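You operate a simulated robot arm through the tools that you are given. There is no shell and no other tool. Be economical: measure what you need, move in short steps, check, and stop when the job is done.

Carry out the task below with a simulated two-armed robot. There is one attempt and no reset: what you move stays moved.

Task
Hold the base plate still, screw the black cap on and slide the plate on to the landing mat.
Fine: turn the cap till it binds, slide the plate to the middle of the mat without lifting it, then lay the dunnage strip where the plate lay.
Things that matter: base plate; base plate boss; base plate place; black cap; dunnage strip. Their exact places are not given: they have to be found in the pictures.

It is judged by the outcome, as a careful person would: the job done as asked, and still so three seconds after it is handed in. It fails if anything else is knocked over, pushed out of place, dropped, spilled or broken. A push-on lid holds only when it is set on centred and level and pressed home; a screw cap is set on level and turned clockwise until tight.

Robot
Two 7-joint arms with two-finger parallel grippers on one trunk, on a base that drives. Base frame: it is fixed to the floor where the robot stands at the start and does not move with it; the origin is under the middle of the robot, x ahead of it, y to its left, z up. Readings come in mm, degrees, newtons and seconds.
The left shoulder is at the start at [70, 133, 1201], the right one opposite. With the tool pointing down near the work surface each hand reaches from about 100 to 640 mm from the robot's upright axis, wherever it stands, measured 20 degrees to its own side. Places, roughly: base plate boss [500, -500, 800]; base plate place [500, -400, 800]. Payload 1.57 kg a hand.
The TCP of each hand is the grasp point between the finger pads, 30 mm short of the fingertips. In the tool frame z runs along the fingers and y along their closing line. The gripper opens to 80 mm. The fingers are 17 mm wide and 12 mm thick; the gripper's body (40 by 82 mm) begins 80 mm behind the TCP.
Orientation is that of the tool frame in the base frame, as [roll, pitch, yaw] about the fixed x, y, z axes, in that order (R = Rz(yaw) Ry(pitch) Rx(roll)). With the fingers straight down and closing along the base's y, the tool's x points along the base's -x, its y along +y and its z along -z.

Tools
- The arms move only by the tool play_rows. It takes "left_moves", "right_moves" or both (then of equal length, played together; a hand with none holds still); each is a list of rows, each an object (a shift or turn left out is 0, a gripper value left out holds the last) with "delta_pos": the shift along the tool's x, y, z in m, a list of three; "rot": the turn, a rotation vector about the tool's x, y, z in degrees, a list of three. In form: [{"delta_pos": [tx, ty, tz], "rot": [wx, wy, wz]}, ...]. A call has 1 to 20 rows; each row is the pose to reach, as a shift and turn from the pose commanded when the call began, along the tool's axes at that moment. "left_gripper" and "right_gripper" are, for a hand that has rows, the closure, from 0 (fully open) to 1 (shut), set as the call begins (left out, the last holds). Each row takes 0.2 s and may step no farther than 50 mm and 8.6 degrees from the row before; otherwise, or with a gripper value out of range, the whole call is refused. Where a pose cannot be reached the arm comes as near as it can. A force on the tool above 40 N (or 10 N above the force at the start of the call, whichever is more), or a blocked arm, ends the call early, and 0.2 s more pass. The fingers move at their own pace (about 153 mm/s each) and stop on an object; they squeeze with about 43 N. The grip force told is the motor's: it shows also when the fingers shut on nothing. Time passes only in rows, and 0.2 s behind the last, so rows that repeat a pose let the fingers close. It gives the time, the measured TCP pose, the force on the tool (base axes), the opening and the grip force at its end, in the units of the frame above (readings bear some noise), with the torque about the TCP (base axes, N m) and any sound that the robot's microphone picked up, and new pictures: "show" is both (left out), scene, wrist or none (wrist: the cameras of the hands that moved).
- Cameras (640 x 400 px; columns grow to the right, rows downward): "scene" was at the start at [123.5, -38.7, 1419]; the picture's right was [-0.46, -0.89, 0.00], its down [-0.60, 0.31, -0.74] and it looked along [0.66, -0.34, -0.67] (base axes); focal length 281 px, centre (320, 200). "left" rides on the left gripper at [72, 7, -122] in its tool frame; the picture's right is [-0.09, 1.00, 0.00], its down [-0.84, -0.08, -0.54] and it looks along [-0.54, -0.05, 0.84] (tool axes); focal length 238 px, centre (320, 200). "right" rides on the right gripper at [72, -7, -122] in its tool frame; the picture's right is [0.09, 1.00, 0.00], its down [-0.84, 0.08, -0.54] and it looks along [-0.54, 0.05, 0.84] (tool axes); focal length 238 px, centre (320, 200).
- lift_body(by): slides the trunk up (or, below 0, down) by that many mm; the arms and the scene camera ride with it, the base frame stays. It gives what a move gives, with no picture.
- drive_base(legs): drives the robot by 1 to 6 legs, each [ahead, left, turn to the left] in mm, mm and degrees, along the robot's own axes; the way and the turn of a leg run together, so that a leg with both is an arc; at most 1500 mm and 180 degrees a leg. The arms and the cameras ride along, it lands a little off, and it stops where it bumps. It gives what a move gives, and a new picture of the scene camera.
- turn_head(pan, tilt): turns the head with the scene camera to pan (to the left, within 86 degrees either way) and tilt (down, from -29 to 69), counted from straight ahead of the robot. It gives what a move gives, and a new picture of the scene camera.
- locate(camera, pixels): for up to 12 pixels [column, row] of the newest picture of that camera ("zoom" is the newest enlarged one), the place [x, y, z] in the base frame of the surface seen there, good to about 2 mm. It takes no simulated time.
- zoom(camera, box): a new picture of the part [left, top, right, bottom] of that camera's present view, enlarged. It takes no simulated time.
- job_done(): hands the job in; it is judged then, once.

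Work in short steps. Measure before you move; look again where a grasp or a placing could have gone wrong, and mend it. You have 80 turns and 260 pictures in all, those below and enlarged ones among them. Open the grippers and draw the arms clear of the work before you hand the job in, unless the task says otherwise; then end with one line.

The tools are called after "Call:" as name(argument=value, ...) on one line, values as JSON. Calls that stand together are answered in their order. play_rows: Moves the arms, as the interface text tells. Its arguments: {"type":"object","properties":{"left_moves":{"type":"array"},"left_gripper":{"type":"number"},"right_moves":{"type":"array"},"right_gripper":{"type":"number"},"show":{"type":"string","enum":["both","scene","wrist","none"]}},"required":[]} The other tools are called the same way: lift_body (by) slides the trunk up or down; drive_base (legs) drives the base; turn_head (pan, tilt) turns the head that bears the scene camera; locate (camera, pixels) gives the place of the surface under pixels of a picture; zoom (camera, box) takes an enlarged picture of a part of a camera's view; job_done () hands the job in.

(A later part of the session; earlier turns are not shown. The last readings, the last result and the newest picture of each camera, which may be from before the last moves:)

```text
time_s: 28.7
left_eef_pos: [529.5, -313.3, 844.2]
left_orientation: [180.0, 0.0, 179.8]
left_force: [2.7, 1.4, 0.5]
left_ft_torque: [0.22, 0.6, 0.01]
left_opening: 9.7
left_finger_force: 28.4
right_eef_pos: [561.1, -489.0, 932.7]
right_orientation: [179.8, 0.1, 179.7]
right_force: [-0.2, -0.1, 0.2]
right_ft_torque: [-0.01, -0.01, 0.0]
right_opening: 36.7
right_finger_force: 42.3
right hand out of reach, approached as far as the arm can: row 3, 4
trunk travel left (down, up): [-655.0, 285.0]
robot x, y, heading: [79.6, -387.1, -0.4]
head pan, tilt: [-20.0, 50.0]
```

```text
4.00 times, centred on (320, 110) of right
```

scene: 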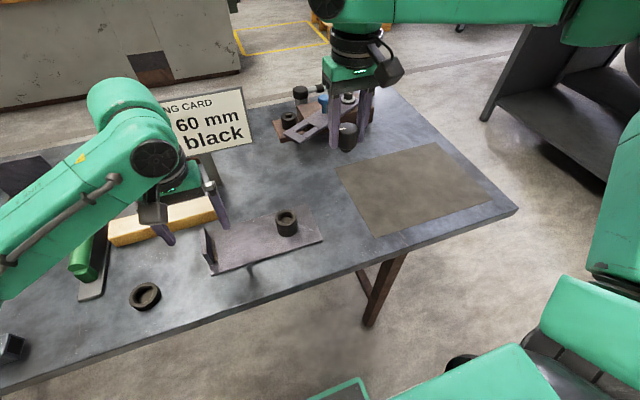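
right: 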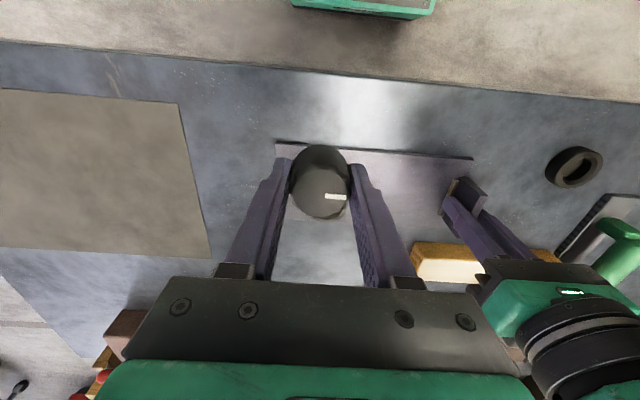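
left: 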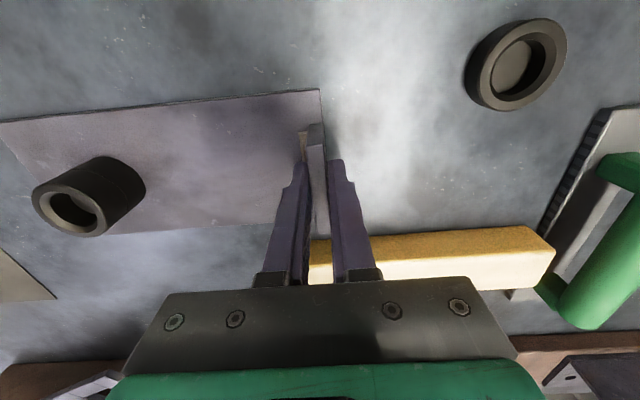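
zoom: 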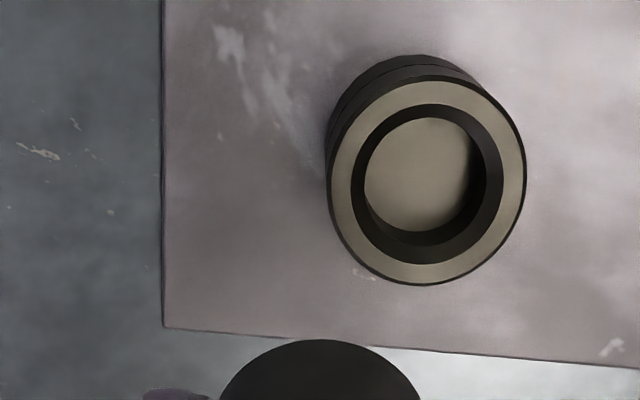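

A clear view of the boss; measuring its rim.

Call:
locate(camera="zoom", pixels=[[340, 180], [514, 170], [430, 92], [427, 270], [425, 175], [365, 120], [490, 245], [487, 115], [368, 245]])

```text
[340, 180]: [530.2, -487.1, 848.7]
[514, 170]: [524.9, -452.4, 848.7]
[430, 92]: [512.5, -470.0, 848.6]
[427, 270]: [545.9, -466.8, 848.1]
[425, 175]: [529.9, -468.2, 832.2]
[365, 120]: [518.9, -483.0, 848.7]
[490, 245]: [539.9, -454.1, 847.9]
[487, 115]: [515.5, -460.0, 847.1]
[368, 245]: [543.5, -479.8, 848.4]
```

Boss centre ≈(529,−469), top 848.5, floor 832. I move over it at z≈920 and wind the hand 80° counter-clockwise for the first turn.

Call:
play_rows(right_moves=[{"delta_pos": [0.016, 0.01, 0.0], "rot": [0, 0, -8]}, {"delta_pos": [0.032, 0.02, 0.0], "rot": [0, 0, -16]}, {"delta_pos": [0.032, 0.02, 0.005], "rot": [0, 0, -24]}, {"delta_pos": [0.032, 0.02, 0.01], "rot": [0, 0, -32]}, {"delta_pos": [0.032, 0.02, 0.0127], "rot": [0, 0, -40]}, {"delta_pos": [0.032, 0.02, 0.0127], "rot": [0, 0, -48]}, {"delta_pos": [0.032, 0.02, 0.0127], "rot": [0, 0, -56]}, {"delta_pos": [0.032, 0.02, 0.0127], "rot": [0, 0, -64]}, {"delta_pos": [0.032, 0.02, 0.0127], "rot": [0, 0, -72]}, {"delta_pos": [0.032, 0.02, 0.0127], "rot": [0, 0, -80]}, {"delta_pos": [0.032, 0.02, 0.0127], "rot": [0, 0, -80]}])

```text
time_s: 31.1
left_eef_pos: [530.3, -314.2, 844.8]
left_orientation: [179.9, 0.0, 179.9]
left_force: [3.9, 1.7, 3.4]
left_ft_torque: [0.25, 0.56, 0.04]
left_opening: 10.0
left_finger_force: 28.1
right_eef_pos: [528.5, -467.9, 919.6]
right_orientation: [-180.0, 0.0, -100.3]
right_force: [0.1, -0.2, -0.4]
right_ft_torque: [-0.01, 0.0, -0.01]
right_opening: 36.7
right_finger_force: 43.1
trunk travel left (down, up): [-655.0, 285.0]
robot x, y, heading: [81.0, -388.5, -0.5]
head pan, tilt: [-20.0, 50.0]
```

scene: 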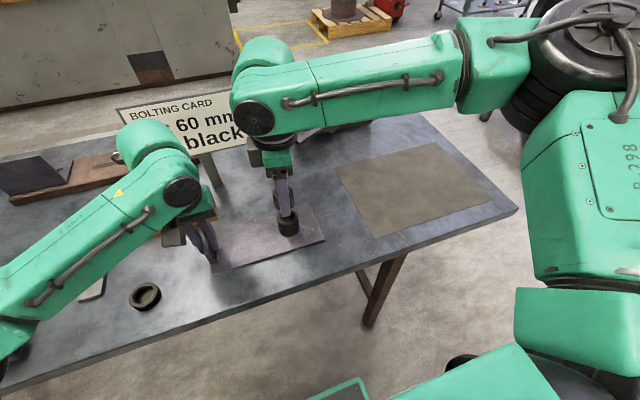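
right: 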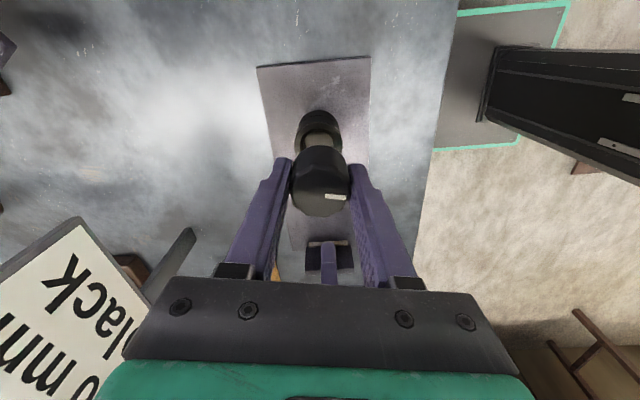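

The wind-up worked. I check the cap's and boss's positions from this viewing direction.

Call:
zoom(camera="right", box=[272, 100, 368, 220])

Call:
locate(camera="right", pixels=[[320, 180], [295, 182], [345, 182], [320, 215], [320, 160], [299, 132], [339, 130], [319, 112]])

```text
3.33 times, centred on (320, 160) of right
```

zoom: 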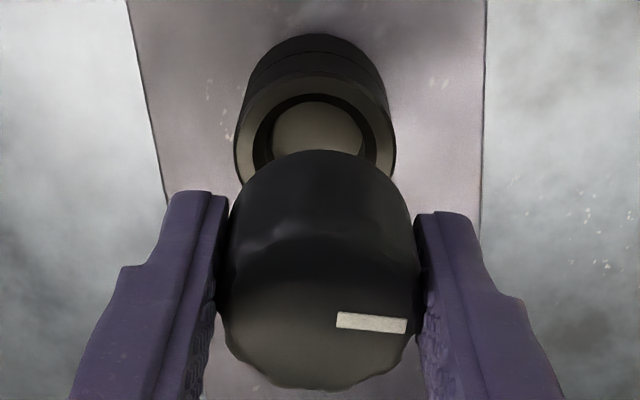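

```text
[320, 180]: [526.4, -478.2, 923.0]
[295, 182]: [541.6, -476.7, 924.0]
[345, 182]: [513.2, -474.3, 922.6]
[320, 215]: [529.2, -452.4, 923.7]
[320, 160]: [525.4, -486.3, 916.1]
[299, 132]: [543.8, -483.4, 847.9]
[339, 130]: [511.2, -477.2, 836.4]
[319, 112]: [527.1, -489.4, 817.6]
```

The cap axis ≈(528,−469.3) over boss (529,−469). I lower to just above contact.

Call:
play_rows(right_moves=[{"delta_pos": [0, -0.0005, 0.012]}, {"delta_pos": [0, -0.0005, 0.024]}, {"delta_pos": [0, -0.0005, 0.026]}, {"delta_pos": [0, -0.0005, 0.026]}], show="none")

Call:
zoom(camera="right", box=[272, 90, 368, 220])

Call:
zoom(camera="scene", box=[250, 160, 330, 250])

```text
time_s: 32.1
left_eef_pos: [531.8, -314.7, 845.4]
left_orientation: [180.0, 0.0, 179.8]
left_force: [3.3, 2.8, 2.9]
left_ft_torque: [0.25, 0.2, 0.05]
left_opening: 9.8
left_finger_force: 28.2
right_eef_pos: [528.9, -469.6, 890.8]
right_orientation: [-180.0, 0.1, -100.3]
right_force: [-0.1, 0.0, 0.3]
right_ft_torque: [-0.02, 0.03, -0.03]
right_opening: 36.7
right_finger_force: 43.0
trunk travel left (down, up): [-655.0, 285.0]
robot x, y, heading: [78.5, -384.2, -0.4]
head pan, tilt: [-20.0, 50.0]
```

```text
3.08 times, centred on (320, 155) of right
```

zoom: 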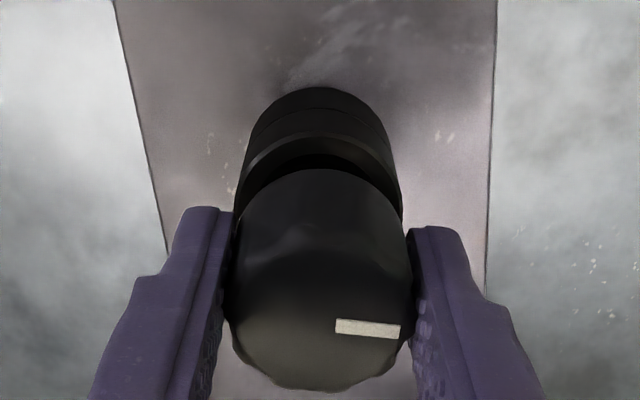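

```text
4.44 times, centred on (290, 205) of scene
```

zoom: 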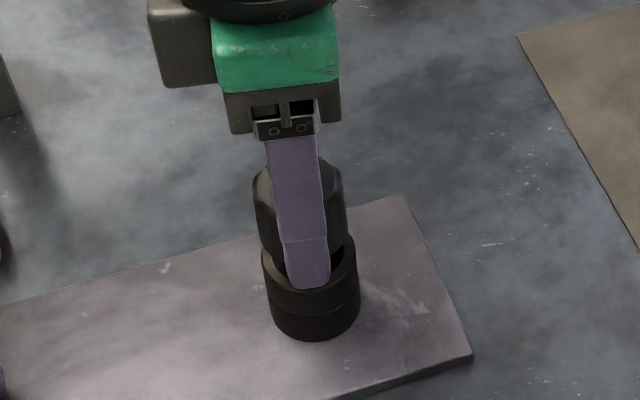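

No contact yet. I lower 5 mm more in small steps, watching force.

Call:
play_rows(right_moves=[{"delta_pos": [0, 0, 0.001]}, {"delta_pos": [0, 0, 0.002]}, {"delta_pos": [0, 0, 0.003]}, {"delta_pos": [0, 0, 0.004]}, {"delta_pos": [0, 0, 0.005]}], show="none")

```text
time_s: 33.3
left_eef_pos: [529.2, -315.3, 845.6]
left_orientation: [-180.0, 0.0, 179.8]
left_force: [2.7, 1.7, 2.3]
left_ft_torque: [0.23, -0.09, 0.04]
left_opening: 10.1
left_finger_force: 27.9
right_eef_pos: [528.1, -469.1, 887.7]
right_orientation: [-179.8, 0.1, -100.3]
right_force: [-0.3, -1.1, -0.9]
right_ft_torque: [0.02, 0.02, -0.01]
right_opening: 36.6
right_finger_force: 43.3
trunk travel left (down, up): [-655.0, 285.0]
robot x, y, heading: [79.9, -387.7, -0.4]
head pan, tilt: [-20.0, 50.0]
```

Call:
play_rows(right_moves=[{"delta_pos": [0, 0, 0.001]}, {"delta_pos": [0, 0, 0.002]}, {"delta_pos": [0, 0, 0.003]}, {"delta_pos": [0, 0, 0.004]}, {"delta_pos": [0, 0, 0.004]}], show="none")

```text
time_s: 34.5
left_eef_pos: [530.3, -314.4, 845.5]
left_orientation: [-179.9, 0.0, 179.8]
left_force: [3.8, 3.2, 2.3]
left_ft_torque: [0.21, -0.21, 0.06]
left_opening: 9.7
left_finger_force: 28.1
right_eef_pos: [528.2, -469.6, 884.0]
right_orientation: [-179.9, 0.2, -100.3]
right_force: [-0.7, -0.2, 0.4]
right_ft_torque: [-0.03, 0.02, 0.02]
right_opening: 36.4
right_finger_force: 42.9
trunk travel left (down, up): [-655.0, 285.0]
robot x, y, heading: [80.0, -387.8, -0.2]
head pan, tilt: [-20.0, 50.0]
```

Call:
play_rows(right_moves=[{"delta_pos": [0, 0, 0.001]}, {"delta_pos": [0, 0, 0.002]}, {"delta_pos": [0, 0, 0.003]}, {"delta_pos": [0, 0, 0.004]}, {"delta_pos": [0, 0, 0.004]}], show="none")

Call:
zoom(camera="scene", box=[250, 160, 330, 250])

Call:
zoom(camera="right", box=[272, 90, 368, 220])

```text
time_s: 35.7
left_eef_pos: [530.0, -313.7, 845.7]
left_orientation: [-179.9, 0.1, 179.9]
left_force: [0.0, 1.9, 3.1]
left_ft_torque: [0.26, -0.71, 0.01]
left_opening: 9.8
left_finger_force: 28.2
right_eef_pos: [527.8, -469.6, 880.8]
right_orientation: [-179.9, 0.2, -100.4]
right_force: [5.6, 0.0, 0.9]
right_ft_torque: [0.0, -0.19, -0.01]
right_opening: 36.4
right_finger_force: 42.8
trunk travel left (down, up): [-655.0, 285.0]
robot x, y, heading: [77.4, -391.8, -0.1]
head pan, tilt: [-20.0, 50.0]
```

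```text
4.44 times, centred on (290, 205) of scene
```

zoom: 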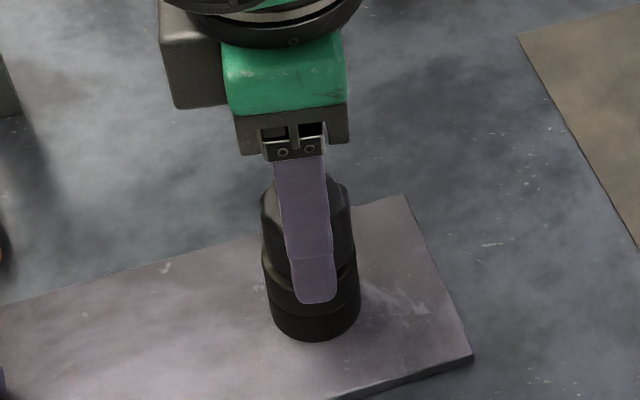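

```text
3.08 times, centred on (320, 155) of right
```

zoom: 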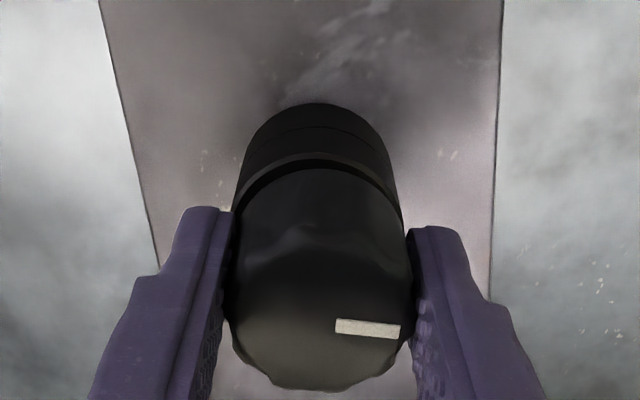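

A sideways +5.6 N shows the spigot touching the −x side of the bore. I shift +0.8 mm in x (tool −y) and continue down slightly.

Call:
play_rows(right_moves=[{"delta_pos": [0, -0.0008, 0]}, {"delta_pos": [0, -0.0008, 0.001]}, {"delta_pos": [0, -0.0008, 0.002]}, {"delta_pos": [0, -0.0008, 0.002]}], show="none")

```text
time_s: 36.7
left_eef_pos: [529.9, -313.5, 844.5]
left_orientation: [-179.8, 0.0, 179.9]
left_force: [3.0, -1.3, 0.8]
left_ft_torque: [0.49, -0.03, -0.02]
left_opening: 9.9
left_finger_force: 28.4
right_eef_pos: [527.8, -470.7, 879.2]
right_orientation: [-179.8, 0.3, -100.3]
right_force: [4.8, 3.7, 9.8]
right_ft_torque: [0.14, -0.2, -0.01]
right_opening: 36.6
right_finger_force: 42.9
right hand out of reach, approached as far as the arm can: row 1, 2, 3, 4
trunk travel left (down, up): [-655.0, 285.0]
robot x, y, heading: [78.2, -391.7, -0.2]
head pan, tilt: [-20.0, 50.0]
```

The arm is at the edge of its reach here, leaving a side load. I back off: lift the cap out, release the lug, then drive 70 mm closer and redo it comfortably.

Call:
play_rows(right_moves=[{"delta_pos": [0, 0, -0.01]}, {"delta_pos": [0, 0, -0.03]}, {"delta_pos": [0, 0, -0.06]}, {"delta_pos": [0, 0, -0.07]}], left_moves=[{}, {}, {}, {}], show="none")

Call:
play_rows(left_moves=[{}, {}, {}], left_gripper=0, show="none")

Call:
play_rows(left_moves=[{"delta_pos": [0, 0, -0.03]}, {"delta_pos": [0.02, 0, -0.07]}, {"delta_pos": [0.05, 0, -0.07]}, {"delta_pos": [0.07, 0, -0.07]}], show="none")

Call:
drive_base(legs=[[70, 0, 0]])

```text
time_s: 37.7
left_eef_pos: [531.3, -313.9, 845.2]
left_orientation: [180.0, 0.1, 179.8]
left_force: [-0.8, -1.5, 0.5]
left_ft_torque: [0.03, 0.48, -0.47]
left_opening: 9.9
left_finger_force: 28.0
right_eef_pos: [527.5, -472.3, 948.1]
right_orientation: [179.9, 0.2, -100.3]
right_force: [-0.1, -0.4, -1.0]
right_ft_torque: [-0.02, 0.02, 0.0]
right_opening: 36.5
right_finger_force: 43.0
trunk travel left (down, up): [-655.0, 285.0]
robot x, y, heading: [82.9, -387.5, -0.4]
head pan, tilt: [-20.0, 50.0]
```

```text
time_s: 38.5
left_eef_pos: [529.2, -313.8, 845.1]
left_orientation: [-180.0, 0.0, 179.8]
left_force: [-0.2, -0.4, 0.1]
left_ft_torque: [0.0, -0.03, 0.01]
left_opening: 80.2
left_finger_force: 0.0
right_eef_pos: [529.9, -472.2, 947.0]
right_orientation: [-180.0, 0.0, -100.3]
right_force: [-0.3, 0.6, -0.4]
right_ft_torque: [-0.03, 0.0, -0.01]
right_opening: 36.7
right_finger_force: 43.4
trunk travel left (down, up): [-655.0, 285.0]
robot x, y, heading: [78.0, -387.8, -0.2]
head pan, tilt: [-20.0, 50.0]
```

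```text
time_s: 39.5
left_eef_pos: [460.3, -312.2, 915.9]
left_orientation: [180.0, 0.2, 179.8]
left_force: [0.4, -0.5, -0.5]
left_ft_torque: [0.01, 0.0, 0.01]
left_opening: 80.0
left_finger_force: 0.1
right_eef_pos: [528.6, -471.9, 947.3]
right_orientation: [-179.9, 0.1, -100.3]
right_force: [0.1, -0.2, -0.3]
right_ft_torque: [0.02, 0.01, -0.01]
right_opening: 36.8
right_finger_force: 43.0
trunk travel left (down, up): [-655.0, 285.0]
robot x, y, heading: [77.9, -391.6, -0.3]
head pan, tilt: [-20.0, 50.0]
```

```text
time_s: 40.5
left_eef_pos: [528.6, -312.3, 918.5]
left_orientation: [180.0, 0.2, 179.8]
left_force: [0.4, -0.7, -0.1]
left_ft_torque: [-0.01, 0.03, 0.02]
left_opening: 80.0
left_finger_force: 0.0
right_eef_pos: [595.8, -472.5, 947.2]
right_orientation: [-179.9, 0.1, -100.3]
right_force: [0.8, 0.1, -0.6]
right_ft_torque: [0.01, 0.01, 0.0]
right_opening: 36.8
right_finger_force: 43.1
trunk travel left (down, up): [-655.0, 285.0]
robot x, y, heading: [148.5, -389.6, -0.6]
head pan, tilt: [-20.0, 50.0]
```

scene: 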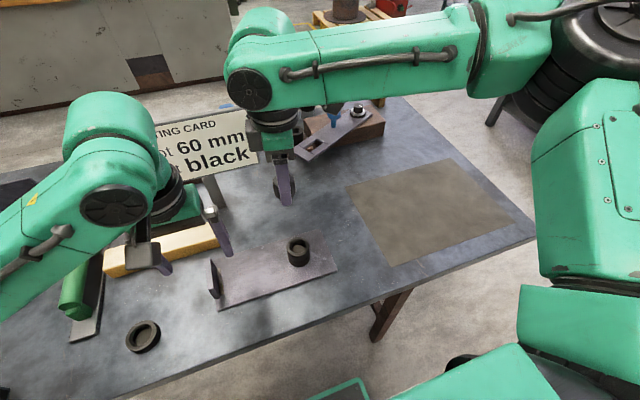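

Left is back over the lug; I lower it to z 845 and re-grip.

Call:
play_rows(left_moves=[{"delta_pos": [0, -0.0015, 0.03]}, {"delta_pos": [0, -0.0015, 0.06]}, {"delta_pos": [0, -0.0015, 0.0735]}, {"delta_pos": [0, -0.0015, 0.0735]}], show="wrist")

Call:
play_rows(left_moves=[{}, {}, {}, {}], left_gripper=1, show="none")

Call:
play_rows(right_moves=[{"delta_pos": [0, 0, 0]}], show="wrist")

Call:
zoom(camera="scene", box=[200, 160, 360, 320])

```text
time_s: 41.5
left_eef_pos: [529.3, -315.1, 843.1]
left_orientation: [-180.0, 0.1, 179.7]
left_force: [0.2, 0.1, -0.1]
left_ft_torque: [0.01, -0.01, -0.04]
left_opening: 79.9
left_finger_force: 0.0
right_eef_pos: [596.4, -473.8, 947.2]
right_orientation: [-179.9, 0.1, -100.3]
right_force: [0.2, -0.5, -0.5]
right_ft_torque: [-0.02, 0.0, -0.01]
right_opening: 36.7
right_finger_force: 42.9
trunk travel left (down, up): [-655.0, 285.0]
robot x, y, heading: [143.7, -388.0, -0.4]
head pan, tilt: [-20.0, 50.0]
```

left: 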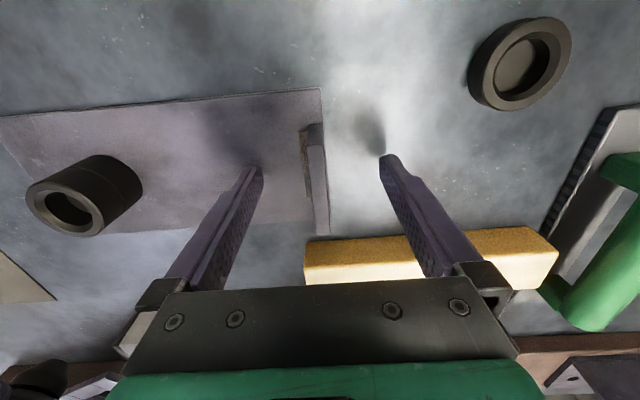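

```text
time_s: 42.5
left_eef_pos: [531.6, -314.8, 843.7]
left_orientation: [-180.0, 0.0, 179.7]
left_force: [-0.5, -1.2, 0.1]
left_ft_torque: [0.1, -0.57, -0.46]
left_opening: 10.1
left_finger_force: 28.3
right_eef_pos: [597.7, -473.9, 947.9]
right_orientation: [-180.0, 0.2, -100.4]
right_force: [0.0, 0.6, -0.4]
right_ft_torque: [-0.01, -0.04, 0.01]
right_opening: 36.7
right_finger_force: 43.1
trunk travel left (down, up): [-655.0, 285.0]
robot x, y, heading: [147.0, -391.6, -0.1]
head pan, tilt: [-20.0, 50.0]
```

```text
time_s: 42.9
left_eef_pos: [530.8, -315.1, 842.5]
left_orientation: [-180.0, -0.1, 179.6]
left_force: [-0.4, -0.5, 0.0]
left_ft_torque: [0.09, -0.52, -0.46]
left_opening: 10.1
left_finger_force: 28.6
right_eef_pos: [597.6, -472.4, 946.5]
right_orientation: [-180.0, 0.1, -100.3]
right_force: [0.3, 0.4, -0.4]
right_ft_torque: [0.01, -0.02, 0.02]
right_opening: 36.4
right_finger_force: 43.0
trunk travel left (down, up): [-655.0, 285.0]
robot x, y, heading: [148.1, -391.9, -0.0]
head pan, tilt: [-20.0, 50.0]
```

right: 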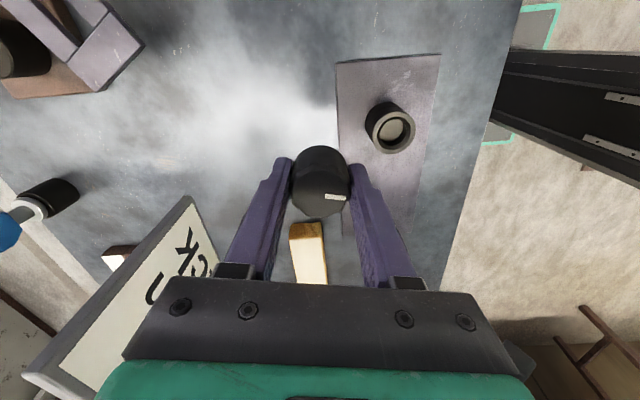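

```text
2.50 times, centred on (280, 240) of scene
```

zoom: 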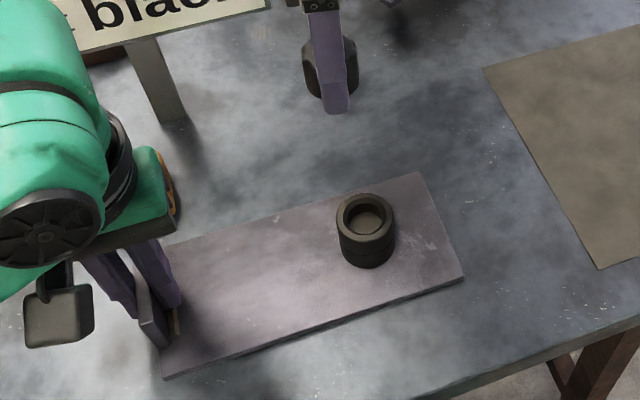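

Held again. Re-measure the boss from the right camera's clear view.

Call:
zoom(camera="right", box=[350, 95, 430, 160])

```text
6.15 times, centred on (390, 128) of right
```

zoom: 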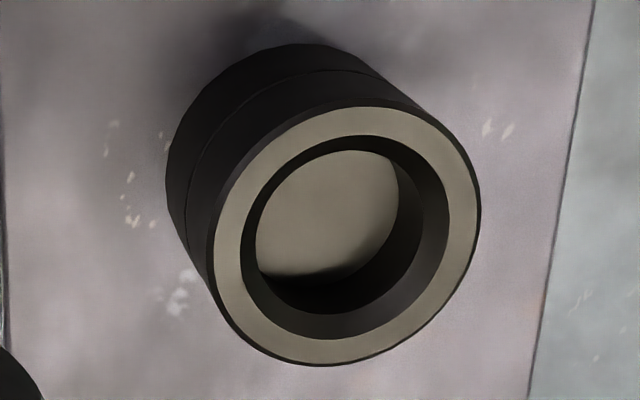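

Call:
locate(camera="zoom", pixels=[[222, 240], [470, 230], [350, 116], [335, 352], [250, 160], [435, 310], [440, 150], [250, 320]])

Call:
locate(camera="right", pixels=[[320, 180], [296, 184], [343, 184], [320, 213]])

```text
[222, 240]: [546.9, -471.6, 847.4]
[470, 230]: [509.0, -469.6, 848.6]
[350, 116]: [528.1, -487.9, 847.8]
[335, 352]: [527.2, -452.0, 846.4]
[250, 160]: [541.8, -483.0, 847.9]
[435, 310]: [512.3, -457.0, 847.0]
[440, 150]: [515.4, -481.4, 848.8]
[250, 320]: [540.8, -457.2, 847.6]
```

```text
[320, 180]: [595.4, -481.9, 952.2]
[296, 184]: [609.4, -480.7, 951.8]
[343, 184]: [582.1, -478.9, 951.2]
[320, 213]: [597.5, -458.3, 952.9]
```

Boss is at (527.7,−470). I move the cap over it and down to TCP z≈893.

Call:
play_rows(right_moves=[{"delta_pos": [0.004, 0.035, 0]}, {"delta_pos": [0.0086, 0.0689, 0]}, {"delta_pos": [0.0086, 0.0689, 0.02]}, {"delta_pos": [0.0086, 0.0689, 0.04]}, {"delta_pos": [0.0086, 0.0689, 0.054]}, {"delta_pos": [0.0086, 0.0689, 0.054]}, {"delta_pos": [0.0086, 0.0689, 0.054]}], show="none")

Call:
zoom(camera="right", box=[272, 90, 368, 220])

Call:
zoom(camera="scene", box=[250, 180, 350, 280])

```text
time_s: 44.5
left_eef_pos: [528.8, -314.4, 842.8]
left_orientation: [179.9, 0.0, 179.8]
left_force: [-3.2, 0.8, 0.7]
left_ft_torque: [0.15, -0.11, -0.38]
left_opening: 10.0
left_finger_force: 28.0
right_eef_pos: [528.5, -467.5, 895.1]
right_orientation: [-179.9, 0.1, -100.3]
right_force: [-0.5, -0.3, -0.2]
right_ft_torque: [0.02, 0.02, 0.01]
right_opening: 36.6
right_finger_force: 42.7
trunk travel left (down, up): [-655.0, 285.0]
robot x, y, heading: [148.1, -389.6, -0.2]
head pan, tilt: [-20.0, 50.0]
```

```text
3.08 times, centred on (320, 155) of right
```

zoom: 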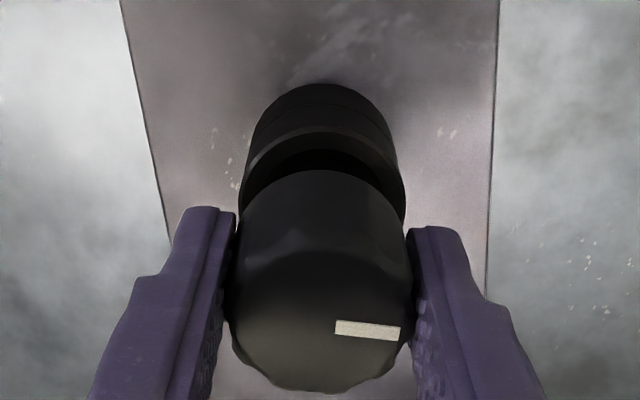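

```text
4.00 times, centred on (300, 230) of scene
```

zoom: 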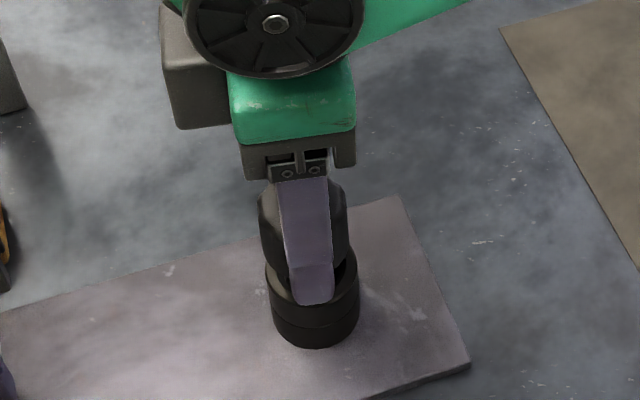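

Lateral alignment looks right (boss 242–403, cap 230–413 columns). I shift −1 mm in y and go down 9 mm slowly.

Call:
play_rows(right_moves=[{"delta_pos": [0.001, 0, 0.002]}, {"delta_pos": [0.001, 0, 0.004]}, {"delta_pos": [0.001, 0, 0.006]}, {"delta_pos": [0.001, 0, 0.008]}, {"delta_pos": [0.001, 0, 0.009]}, {"delta_pos": [0.001, 0, 0.01]}, {"delta_pos": [0.001, 0, 0.01]}], show="none")

```text
time_s: 46.1
left_eef_pos: [529.8, -314.1, 843.0]
left_orientation: [-179.9, -0.1, 179.7]
left_force: [-3.3, 0.4, 0.7]
left_ft_torque: [0.16, 0.28, -0.36]
left_opening: 9.9
left_finger_force: 28.3
right_eef_pos: [528.4, -470.8, 883.3]
right_orientation: [-179.9, 0.2, -100.3]
right_force: [0.1, 1.0, -0.7]
right_ft_torque: [0.02, 0.02, 0.0]
right_opening: 36.7
right_finger_force: 42.9
trunk travel left (down, up): [-655.0, 285.0]
robot x, y, heading: [149.8, -387.1, -0.2]
head pan, tilt: [-20.0, 50.0]
```

Call:
play_rows(right_moves=[{"delta_pos": [0, 0, 0.001]}, {"delta_pos": [0, 0, 0.002]}, {"delta_pos": [0, 0, 0.003]}, {"delta_pos": [0, 0, 0.003]}], show="none")

```text
time_s: 47.1
left_eef_pos: [531.1, -314.2, 842.5]
left_orientation: [179.9, 0.1, 179.7]
left_force: [-2.4, 0.6, -0.2]
left_ft_torque: [0.19, 0.3, -0.42]
left_opening: 10.0
left_finger_force: 28.0
right_eef_pos: [527.5, -469.4, 880.8]
right_orientation: [-179.8, 0.1, -100.2]
right_force: [0.2, -0.2, -0.4]
right_ft_torque: [0.01, -0.02, 0.01]
right_opening: 36.6
right_finger_force: 43.1
trunk travel left (down, up): [-655.0, 285.0]
robot x, y, heading: [150.2, -389.3, -0.2]
head pan, tilt: [-20.0, 50.0]
```

No side load this time. Continue down until it touches.

Call:
play_rows(right_moves=[{"delta_pos": [0, 0, 0.001]}, {"delta_pos": [0, 0, 0.0015]}, {"delta_pos": [0, 0, 0.002]}, {"delta_pos": [0, 0, 0.002]}], show="none")

Call:
zoom(camera="right", box=[272, 90, 368, 220])

Call:
zoom(camera="scene", box=[250, 180, 350, 280])

```text
time_s: 48.1
left_eef_pos: [530.3, -314.9, 843.7]
left_orientation: [-180.0, -0.1, 179.7]
left_force: [-0.5, -0.1, 0.2]
left_ft_torque: [0.13, 0.21, -0.43]
left_opening: 9.9
left_finger_force: 28.0
right_eef_pos: [527.4, -469.1, 878.2]
right_orientation: [-179.9, 0.2, -100.4]
right_force: [-1.4, -1.8, 5.6]
right_ft_torque: [-0.04, 0.11, 0.0]
right_opening: 36.6
right_finger_force: 43.4
trunk travel left (down, up): [-655.0, 285.0]
robot x, y, heading: [148.3, -389.5, -0.4]
head pan, tilt: [-20.0, 50.0]
```

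```text
3.08 times, centred on (320, 155) of right
```

zoom: 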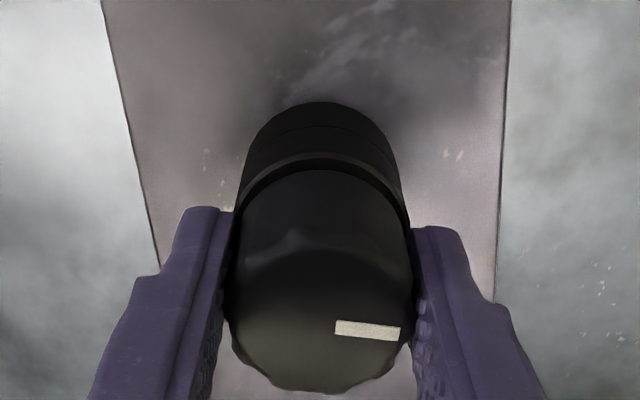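

```text
4.00 times, centred on (300, 230) of scene
```

zoom: 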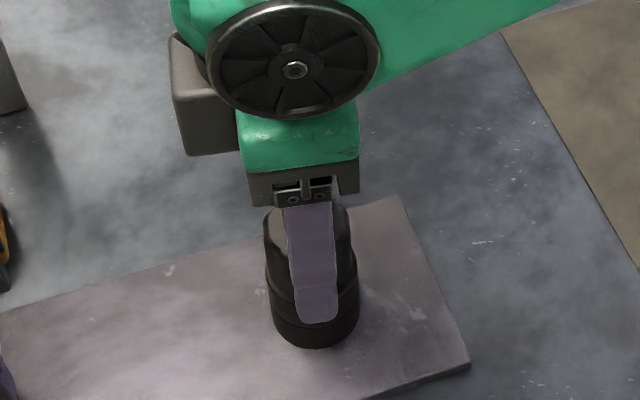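

Contact at Fz≈5.6 N, but the fingertips (z≈848) are level with the boss rim. I release partly, rise 7 mm and re-grip the knob higher so that only the cap bears.

Call:
play_rows(right_moves=[{}, {}], right_gripper=0.35, show="none")

Call:
play_rows(right_moves=[{"delta_pos": [0, 0, -0.003]}, {"delta_pos": [0, 0, -0.008]}, {"delta_pos": [0, 0, -0.008]}], show="none")

Call:
zoom(camera="right", box=[250, 80, 400, 220])

Call:
zoom(camera="scene", box=[250, 180, 350, 280])

```text
time_s: 48.7
left_eef_pos: [529.6, -314.8, 842.4]
left_orientation: [-180.0, 0.0, 179.8]
left_force: [-3.8, -0.2, 0.6]
left_ft_torque: [0.19, 0.1, -0.4]
left_opening: 9.8
left_finger_force: 27.4
right_eef_pos: [528.1, -469.2, 879.7]
right_orientation: [179.9, 0.0, -100.4]
right_force: [0.6, 0.0, 0.2]
right_ft_torque: [0.04, 0.0, -0.03]
right_opening: 51.9
right_finger_force: 0.2
trunk travel left (down, up): [-655.0, 285.0]
robot x, y, heading: [146.3, -386.7, -0.4]
head pan, tilt: [-20.0, 50.0]
```

```text
time_s: 49.5
left_eef_pos: [530.4, -314.0, 843.8]
left_orientation: [180.0, 0.0, 179.7]
left_force: [-2.8, 0.1, 0.1]
left_ft_torque: [0.2, 0.0, -0.4]
left_opening: 9.8
left_finger_force: 27.7
right_eef_pos: [527.2, -469.7, 885.4]
right_orientation: [-179.9, 0.0, -100.4]
right_force: [-0.3, 0.8, 0.1]
right_ft_torque: [-0.04, -0.02, 0.03]
right_opening: 51.8
right_finger_force: 0.1
trunk travel left (down, up): [-655.0, 285.0]
robot x, y, heading: [147.6, -388.7, -0.4]
head pan, tilt: [-20.0, 50.0]
```

```text
2.86 times, centred on (325, 150) of right
```

zoom: 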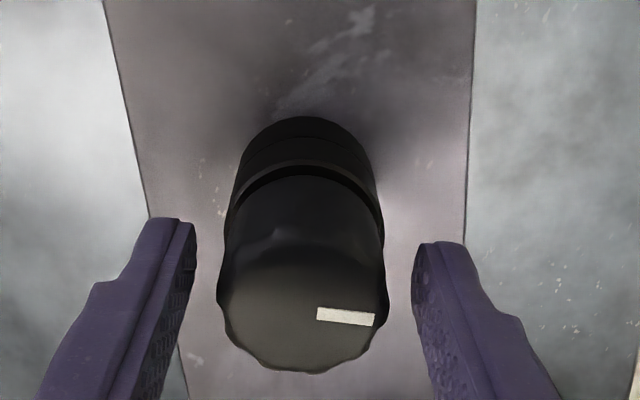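

```text
4.00 times, centred on (300, 230) of scene
```

zoom: 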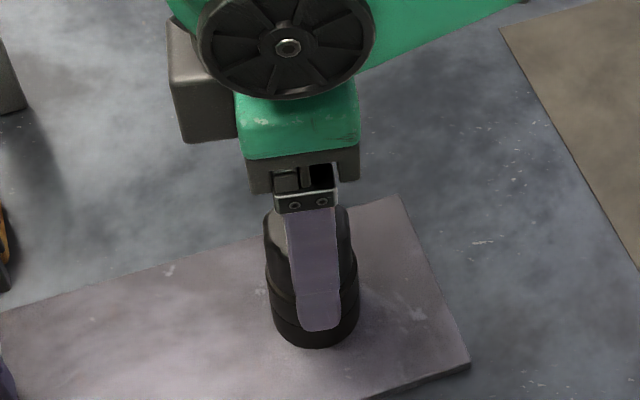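

The cap stands in the bore. I check its top for level, by z across the face.

Call:
zoom(camera="right", box=[290, 140, 350, 220])

Call:
locate(camera="right", pixels=[[306, 184], [335, 186], [320, 184], [320, 176], [320, 206], [310, 202], [330, 204], [308, 176]])

```text
5.00 times, centred on (320, 180) of right
```

zoom: 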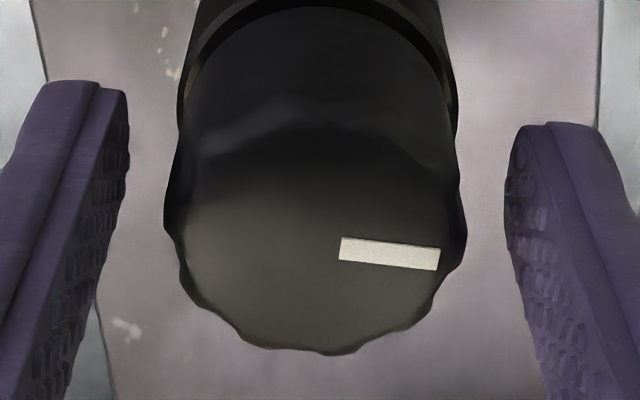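

```text
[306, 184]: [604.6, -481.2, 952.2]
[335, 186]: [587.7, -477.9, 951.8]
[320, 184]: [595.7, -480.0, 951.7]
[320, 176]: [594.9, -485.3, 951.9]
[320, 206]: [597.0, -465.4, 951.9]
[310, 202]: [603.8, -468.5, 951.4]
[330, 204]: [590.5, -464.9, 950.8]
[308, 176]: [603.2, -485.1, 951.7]
```

Call:
locate(camera="zoom", pixels=[[180, 230], [455, 240], [310, 150], [330, 340], [310, 240], [220, 310], [420, 310]])

```text
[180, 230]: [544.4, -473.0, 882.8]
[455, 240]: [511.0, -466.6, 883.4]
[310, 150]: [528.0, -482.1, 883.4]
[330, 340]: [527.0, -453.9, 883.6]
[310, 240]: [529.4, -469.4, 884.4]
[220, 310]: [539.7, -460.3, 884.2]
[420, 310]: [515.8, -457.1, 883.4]
```

Level, top 883.5, centre (527.5,−470). I close again and turn clockwise 112° with a slight downward feed.

Call:
play_rows(right_moves=[{}, {}, {}], right_gripper=1, show="none")

Call:
play_rows(right_moves=[{"delta_pos": [0, 0, 0.001], "rot": [0, 0, 0]}, {"delta_pos": [0, 0, 0.001], "rot": [0, 0, 8]}, {"delta_pos": [0, 0, 0.001], "rot": [0, 0, 16]}, {"delta_pos": [0, 0, 0.0011], "rot": [0, 0, 24]}, {"delta_pos": [0, 0, 0.0012], "rot": [0, 0, 32]}, {"delta_pos": [0, 0, 0.0013], "rot": [0, 0, 40]}, {"delta_pos": [0, 0, 0.0014], "rot": [0, 0, 48]}, {"delta_pos": [0, 0, 0.0015], "rot": [0, 0, 56]}, {"delta_pos": [0, 0, 0.0016], "rot": [0, 0, 64]}, {"delta_pos": [0, 0, 0.0016], "rot": [0, 0, 64]}], show="none")

```text
time_s: 50.3
left_eef_pos: [530.4, -313.6, 842.8]
left_orientation: [-180.0, 0.0, 179.7]
left_force: [-2.6, 0.7, -0.3]
left_ft_torque: [0.16, -0.01, -0.4]
left_opening: 10.1
left_finger_force: 28.0
right_eef_pos: [527.1, -470.4, 887.6]
right_orientation: [-180.0, 0.1, -100.3]
right_force: [-0.1, -0.2, -0.7]
right_ft_torque: [-0.01, 0.03, 0.0]
right_opening: 36.1
right_finger_force: 42.5
trunk travel left (down, up): [-655.0, 285.0]
robot x, y, heading: [145.6, -390.5, -0.2]
head pan, tilt: [-20.0, 50.0]
```

```text
time_s: 52.5
left_eef_pos: [531.3, -314.0, 843.1]
left_orientation: [179.9, 0.0, 179.7]
left_force: [-0.9, 5.0, -0.6]
left_ft_torque: [-0.02, 0.3, -0.39]
left_opening: 10.2
left_finger_force: 28.6
right_eef_pos: [527.6, -469.4, 883.9]
right_orientation: [-180.0, 0.0, -164.5]
right_force: [-1.8, -4.9, 2.0]
right_ft_torque: [-0.32, 0.16, 0.01]
right_opening: 36.2
right_finger_force: 42.6
trunk travel left (down, up): [-655.0, 285.0]
robot x, y, heading: [147.1, -391.9, -0.4]
head pan, tilt: [-20.0, 50.0]
```

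Turned 64° with little resistance. Continue 48° further with slight feed, then look.

Call:
play_rows(right_moves=[{"delta_pos": [0, 0, 0.0002], "rot": [0, 0, 8]}, {"delta_pos": [0, 0, 0.0004], "rot": [0, 0, 16]}, {"delta_pos": [0, 0, 0.0006], "rot": [0, 0, 24]}, {"delta_pos": [0, 0, 0.0008], "rot": [0, 0, 32]}, {"delta_pos": [0, 0, 0.001], "rot": [0, 0, 40]}, {"delta_pos": [0, 0, 0.0012], "rot": [0, 0, 48]}, {"delta_pos": [0, 0, 0.0012], "rot": [0, 0, 48]}], show="both")

Call:
zoom(camera="scene", box=[250, 180, 350, 280])

```text
time_s: 54.1
left_eef_pos: [530.8, -314.6, 843.6]
left_orientation: [-179.9, 0.0, 179.6]
left_force: [-3.6, -0.9, -0.6]
left_ft_torque: [0.43, 0.04, -0.3]
left_opening: 10.0
left_finger_force: 28.0
right_eef_pos: [527.6, -469.8, 883.6]
right_orientation: [179.9, 0.0, 147.6]
right_force: [-0.8, 2.8, 1.3]
right_ft_torque: [0.17, -0.02, 0.02]
right_opening: 36.0
right_finger_force: 43.0
trunk travel left (down, up): [-655.0, 285.0]
robot x, y, heading: [145.5, -388.2, -0.2]
head pan, tilt: [-20.0, 50.0]
```

scene: 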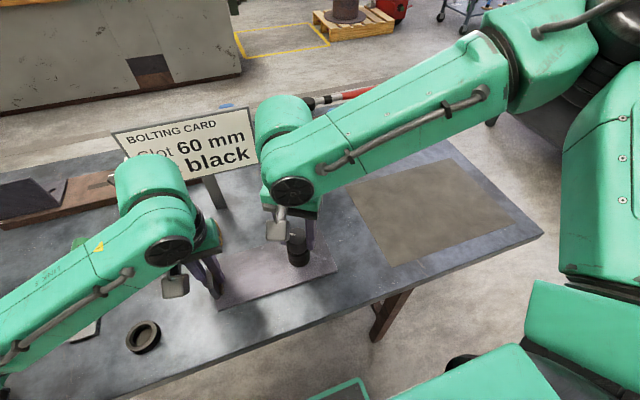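
right: 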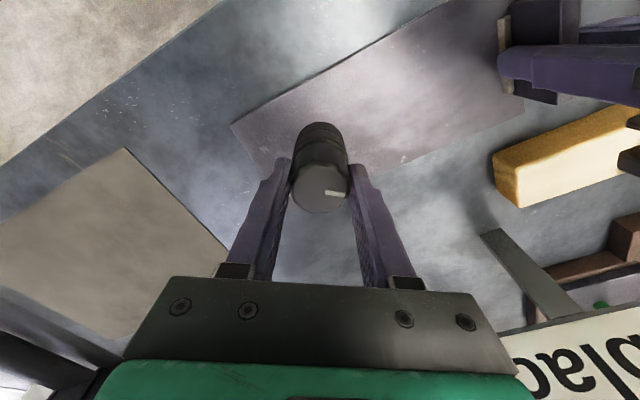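

```text
4.00 times, centred on (300, 230) of scene
```

zoom: 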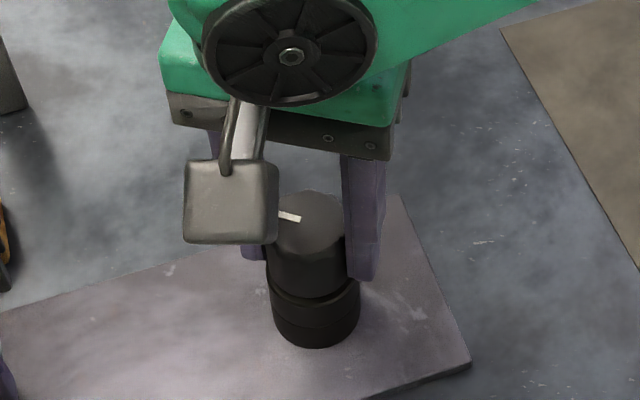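

Little thread resistance yet. I ratchet: open, rotate back 127°, then re-grip and turn clockwise again.

Call:
play_rows(right_moves=[{}, {"rot": [0, 0, 0]}, {"rot": [0, 0, -8.5]}, {"rot": [0, 0, -17]}, {"rot": [0, 0, -25.5]}, {"rot": [0, 0, -34]}, {"rot": [0, 0, -42.5]}, {"rot": [0, 0, -51]}, {"rot": [0, 0, -59.5]}, {"rot": [0, 0, -68]}, {"rot": [0, 0, -76.5]}, {"rot": [0, 0, -85]}, {"rot": [0, 0, -93.5]}, {"rot": [0, 0, -102]}, {"rot": [0, 0, -110.5]}, {"rot": [0, 0, -119]}, {"rot": [0, 0, -127.5]}, {"rot": [0, 0, -127.5]}], right_gripper=0.35, show="none")

Call:
zoom(camera="right", box=[290, 110, 350, 220])

Call:
locate(camera="zoom", pixels=[[320, 300], [320, 350], [270, 320], [360, 320], [320, 260]])

```text
time_s: 57.9
left_eef_pos: [530.4, -314.9, 843.8]
left_orientation: [-180.0, 0.0, 179.7]
left_force: [-1.0, 0.1, 0.1]
left_ft_torque: [0.19, 0.05, -0.36]
left_opening: 9.9
left_finger_force: 28.2
right_eef_pos: [528.5, -468.2, 884.1]
right_orientation: [-179.9, 0.1, -84.7]
right_force: [1.1, 0.3, 0.1]
right_ft_torque: [-0.03, -0.02, 0.03]
right_opening: 51.9
right_finger_force: 0.1
trunk travel left (down, up): [-655.0, 285.0]
robot x, y, heading: [147.2, -389.9, -0.3]
head pan, tilt: [-20.0, 50.0]
```

```text
3.64 times, centred on (320, 165) of right
```

zoom: 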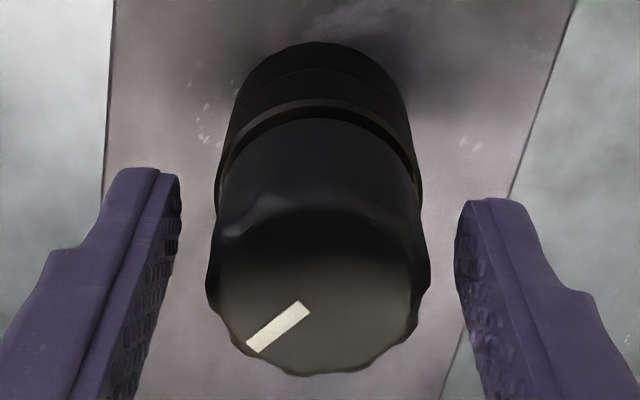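

```text
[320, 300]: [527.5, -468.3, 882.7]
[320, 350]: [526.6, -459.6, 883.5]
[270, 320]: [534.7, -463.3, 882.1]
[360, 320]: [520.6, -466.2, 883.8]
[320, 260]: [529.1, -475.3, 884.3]
```

Cap top still ≈883.3. Next clockwise stroke with a firmer downward feed.

Call:
play_rows(right_moves=[{}, {}, {"delta_pos": [0, 0, 0.001], "rot": [0, 0, 0]}, {"delta_pos": [0, 0, 0.002], "rot": [0, 0, 8.5]}, {"delta_pos": [0, 0, 0.002], "rot": [0, 0, 17]}, {"delta_pos": [0, 0, 0.002], "rot": [0, 0, 25.5]}, {"delta_pos": [0, 0, 0.002], "rot": [0, 0, 34]}, {"delta_pos": [0, 0, 0.002], "rot": [0, 0, 42.5]}, {"delta_pos": [0, 0, 0.002], "rot": [0, 0, 51]}, {"delta_pos": [0, 0, 0.0022], "rot": [0, 0, 59.5]}, {"delta_pos": [0, 0, 0.0024], "rot": [0, 0, 68]}, {"delta_pos": [0, 0, 0.0026], "rot": [0, 0, 76.5]}, {"delta_pos": [0, 0, 0.0028], "rot": [0, 0, 85]}, {"delta_pos": [0, 0, 0.003], "rot": [0, 0, 93.5]}, {"delta_pos": [0, 0, 0.003], "rot": [0, 0, 102]}, {"delta_pos": [0, 0, 0.003], "rot": [0, 0, 110.5]}, {"delta_pos": [0, 0, 0.003], "rot": [0, 0, 119]}, {"delta_pos": [0, 0, 0.003], "rot": [0, 0, 127.5]}, {"delta_pos": [0, 0, 0.003], "rot": [0, 0, 127.5]}], right_gripper=1, show="none")

Call:
zoom(camera="scene", box=[250, 180, 350, 280])

```text
time_s: 61.9
left_eef_pos: [531.6, -314.1, 843.2]
left_orientation: [-179.9, 0.2, 179.8]
left_force: [-2.5, -5.4, 0.0]
left_ft_torque: [0.56, -0.2, -0.28]
left_opening: 9.9
left_finger_force: 28.1
right_eef_pos: [526.9, -469.4, 880.3]
right_orientation: [180.0, -0.1, 147.5]
right_force: [1.8, 8.3, 0.6]
right_ft_torque: [0.41, -0.13, 0.18]
right_opening: 35.2
right_finger_force: 42.4
trunk travel left (down, up): [-655.0, 285.0]
robot x, y, heading: [143.6, -390.2, -0.3]
head pan, tilt: [-20.0, 50.0]
```

```text
4.00 times, centred on (300, 230) of scene
```

zoom: 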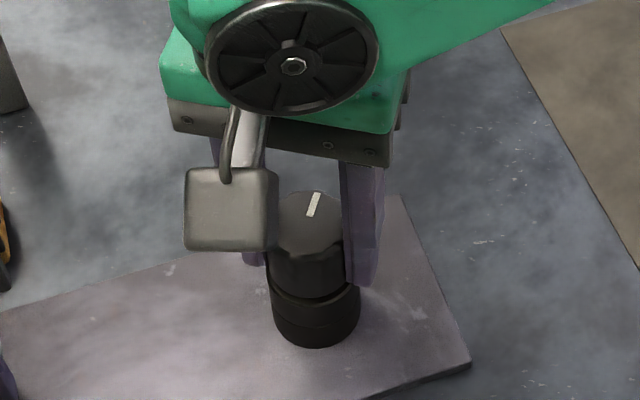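

The gap is shrinking and torque appears (0.18 Nm). Ratchet again, rising 4 mm for fingertip clearance.

Call:
play_rows(right_moves=[{}, {"delta_pos": [0, 0, 0]}, {"delta_pos": [0, 0, -0.004], "rot": [0, 0, -8.5]}, {"delta_pos": [0, 0, -0.004], "rot": [0, 0, -17]}, {"delta_pos": [0, 0, -0.004], "rot": [0, 0, -25.5]}, {"delta_pos": [0, 0, -0.004], "rot": [0, 0, -34]}, {"delta_pos": [0, 0, -0.004], "rot": [0, 0, -42.5]}, {"delta_pos": [0, 0, -0.004], "rot": [0, 0, -51]}, {"delta_pos": [0, 0, -0.004], "rot": [0, 0, -59.5]}, {"delta_pos": [0, 0, -0.004], "rot": [0, 0, -68]}, {"delta_pos": [0, 0, -0.004], "rot": [0, 0, -76.5]}, {"delta_pos": [0, 0, -0.004], "rot": [0, 0, -85]}, {"delta_pos": [0, 0, -0.004], "rot": [0, 0, -93.5]}, {"delta_pos": [0, 0, -0.004], "rot": [0, 0, -102]}, {"delta_pos": [0, 0, -0.004], "rot": [0, 0, -110.5]}, {"delta_pos": [0, 0, -0.004], "rot": [0, 0, -119]}, {"delta_pos": [0, 0, -0.004], "rot": [0, 0, -127.5]}, {"delta_pos": [0, 0, -0.004], "rot": [0, 0, -127.5]}], right_gripper=0.35, show="none")

Call:
zoom(camera="right", box=[290, 110, 350, 220])

Call:
locate(camera="zoom", pixels=[[320, 300], [320, 350], [270, 320], [360, 320], [320, 260]])

```text
time_s: 65.7
left_eef_pos: [530.7, -315.2, 843.2]
left_orientation: [180.0, 0.1, 179.6]
left_force: [1.4, 1.9, 1.8]
left_ft_torque: [0.19, 0.01, -0.38]
left_opening: 10.2
left_finger_force: 27.6
right_eef_pos: [527.2, -469.4, 884.8]
right_orientation: [-179.9, 0.1, -84.6]
right_force: [-0.2, -0.6, 0.1]
right_ft_torque: [0.01, -0.01, -0.01]
right_opening: 52.5
right_finger_force: 0.0
trunk travel left (down, up): [-655.0, 285.0]
robot x, y, heading: [146.8, -387.7, -0.0]
head pan, tilt: [-20.0, 50.0]
```

```text
3.64 times, centred on (320, 165) of right
```

zoom: 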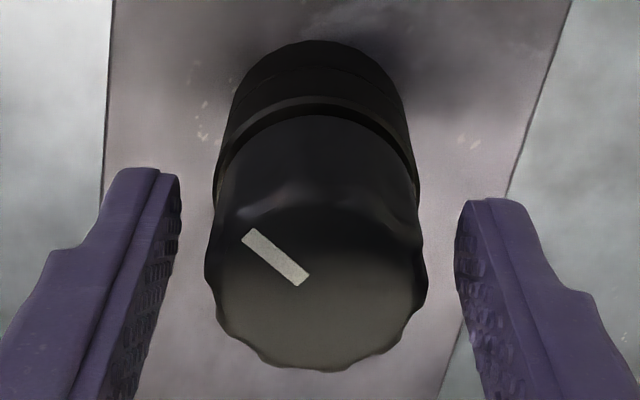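

```text
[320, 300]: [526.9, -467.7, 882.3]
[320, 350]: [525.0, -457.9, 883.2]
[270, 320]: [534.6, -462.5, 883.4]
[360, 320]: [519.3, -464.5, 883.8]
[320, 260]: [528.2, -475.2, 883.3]
```

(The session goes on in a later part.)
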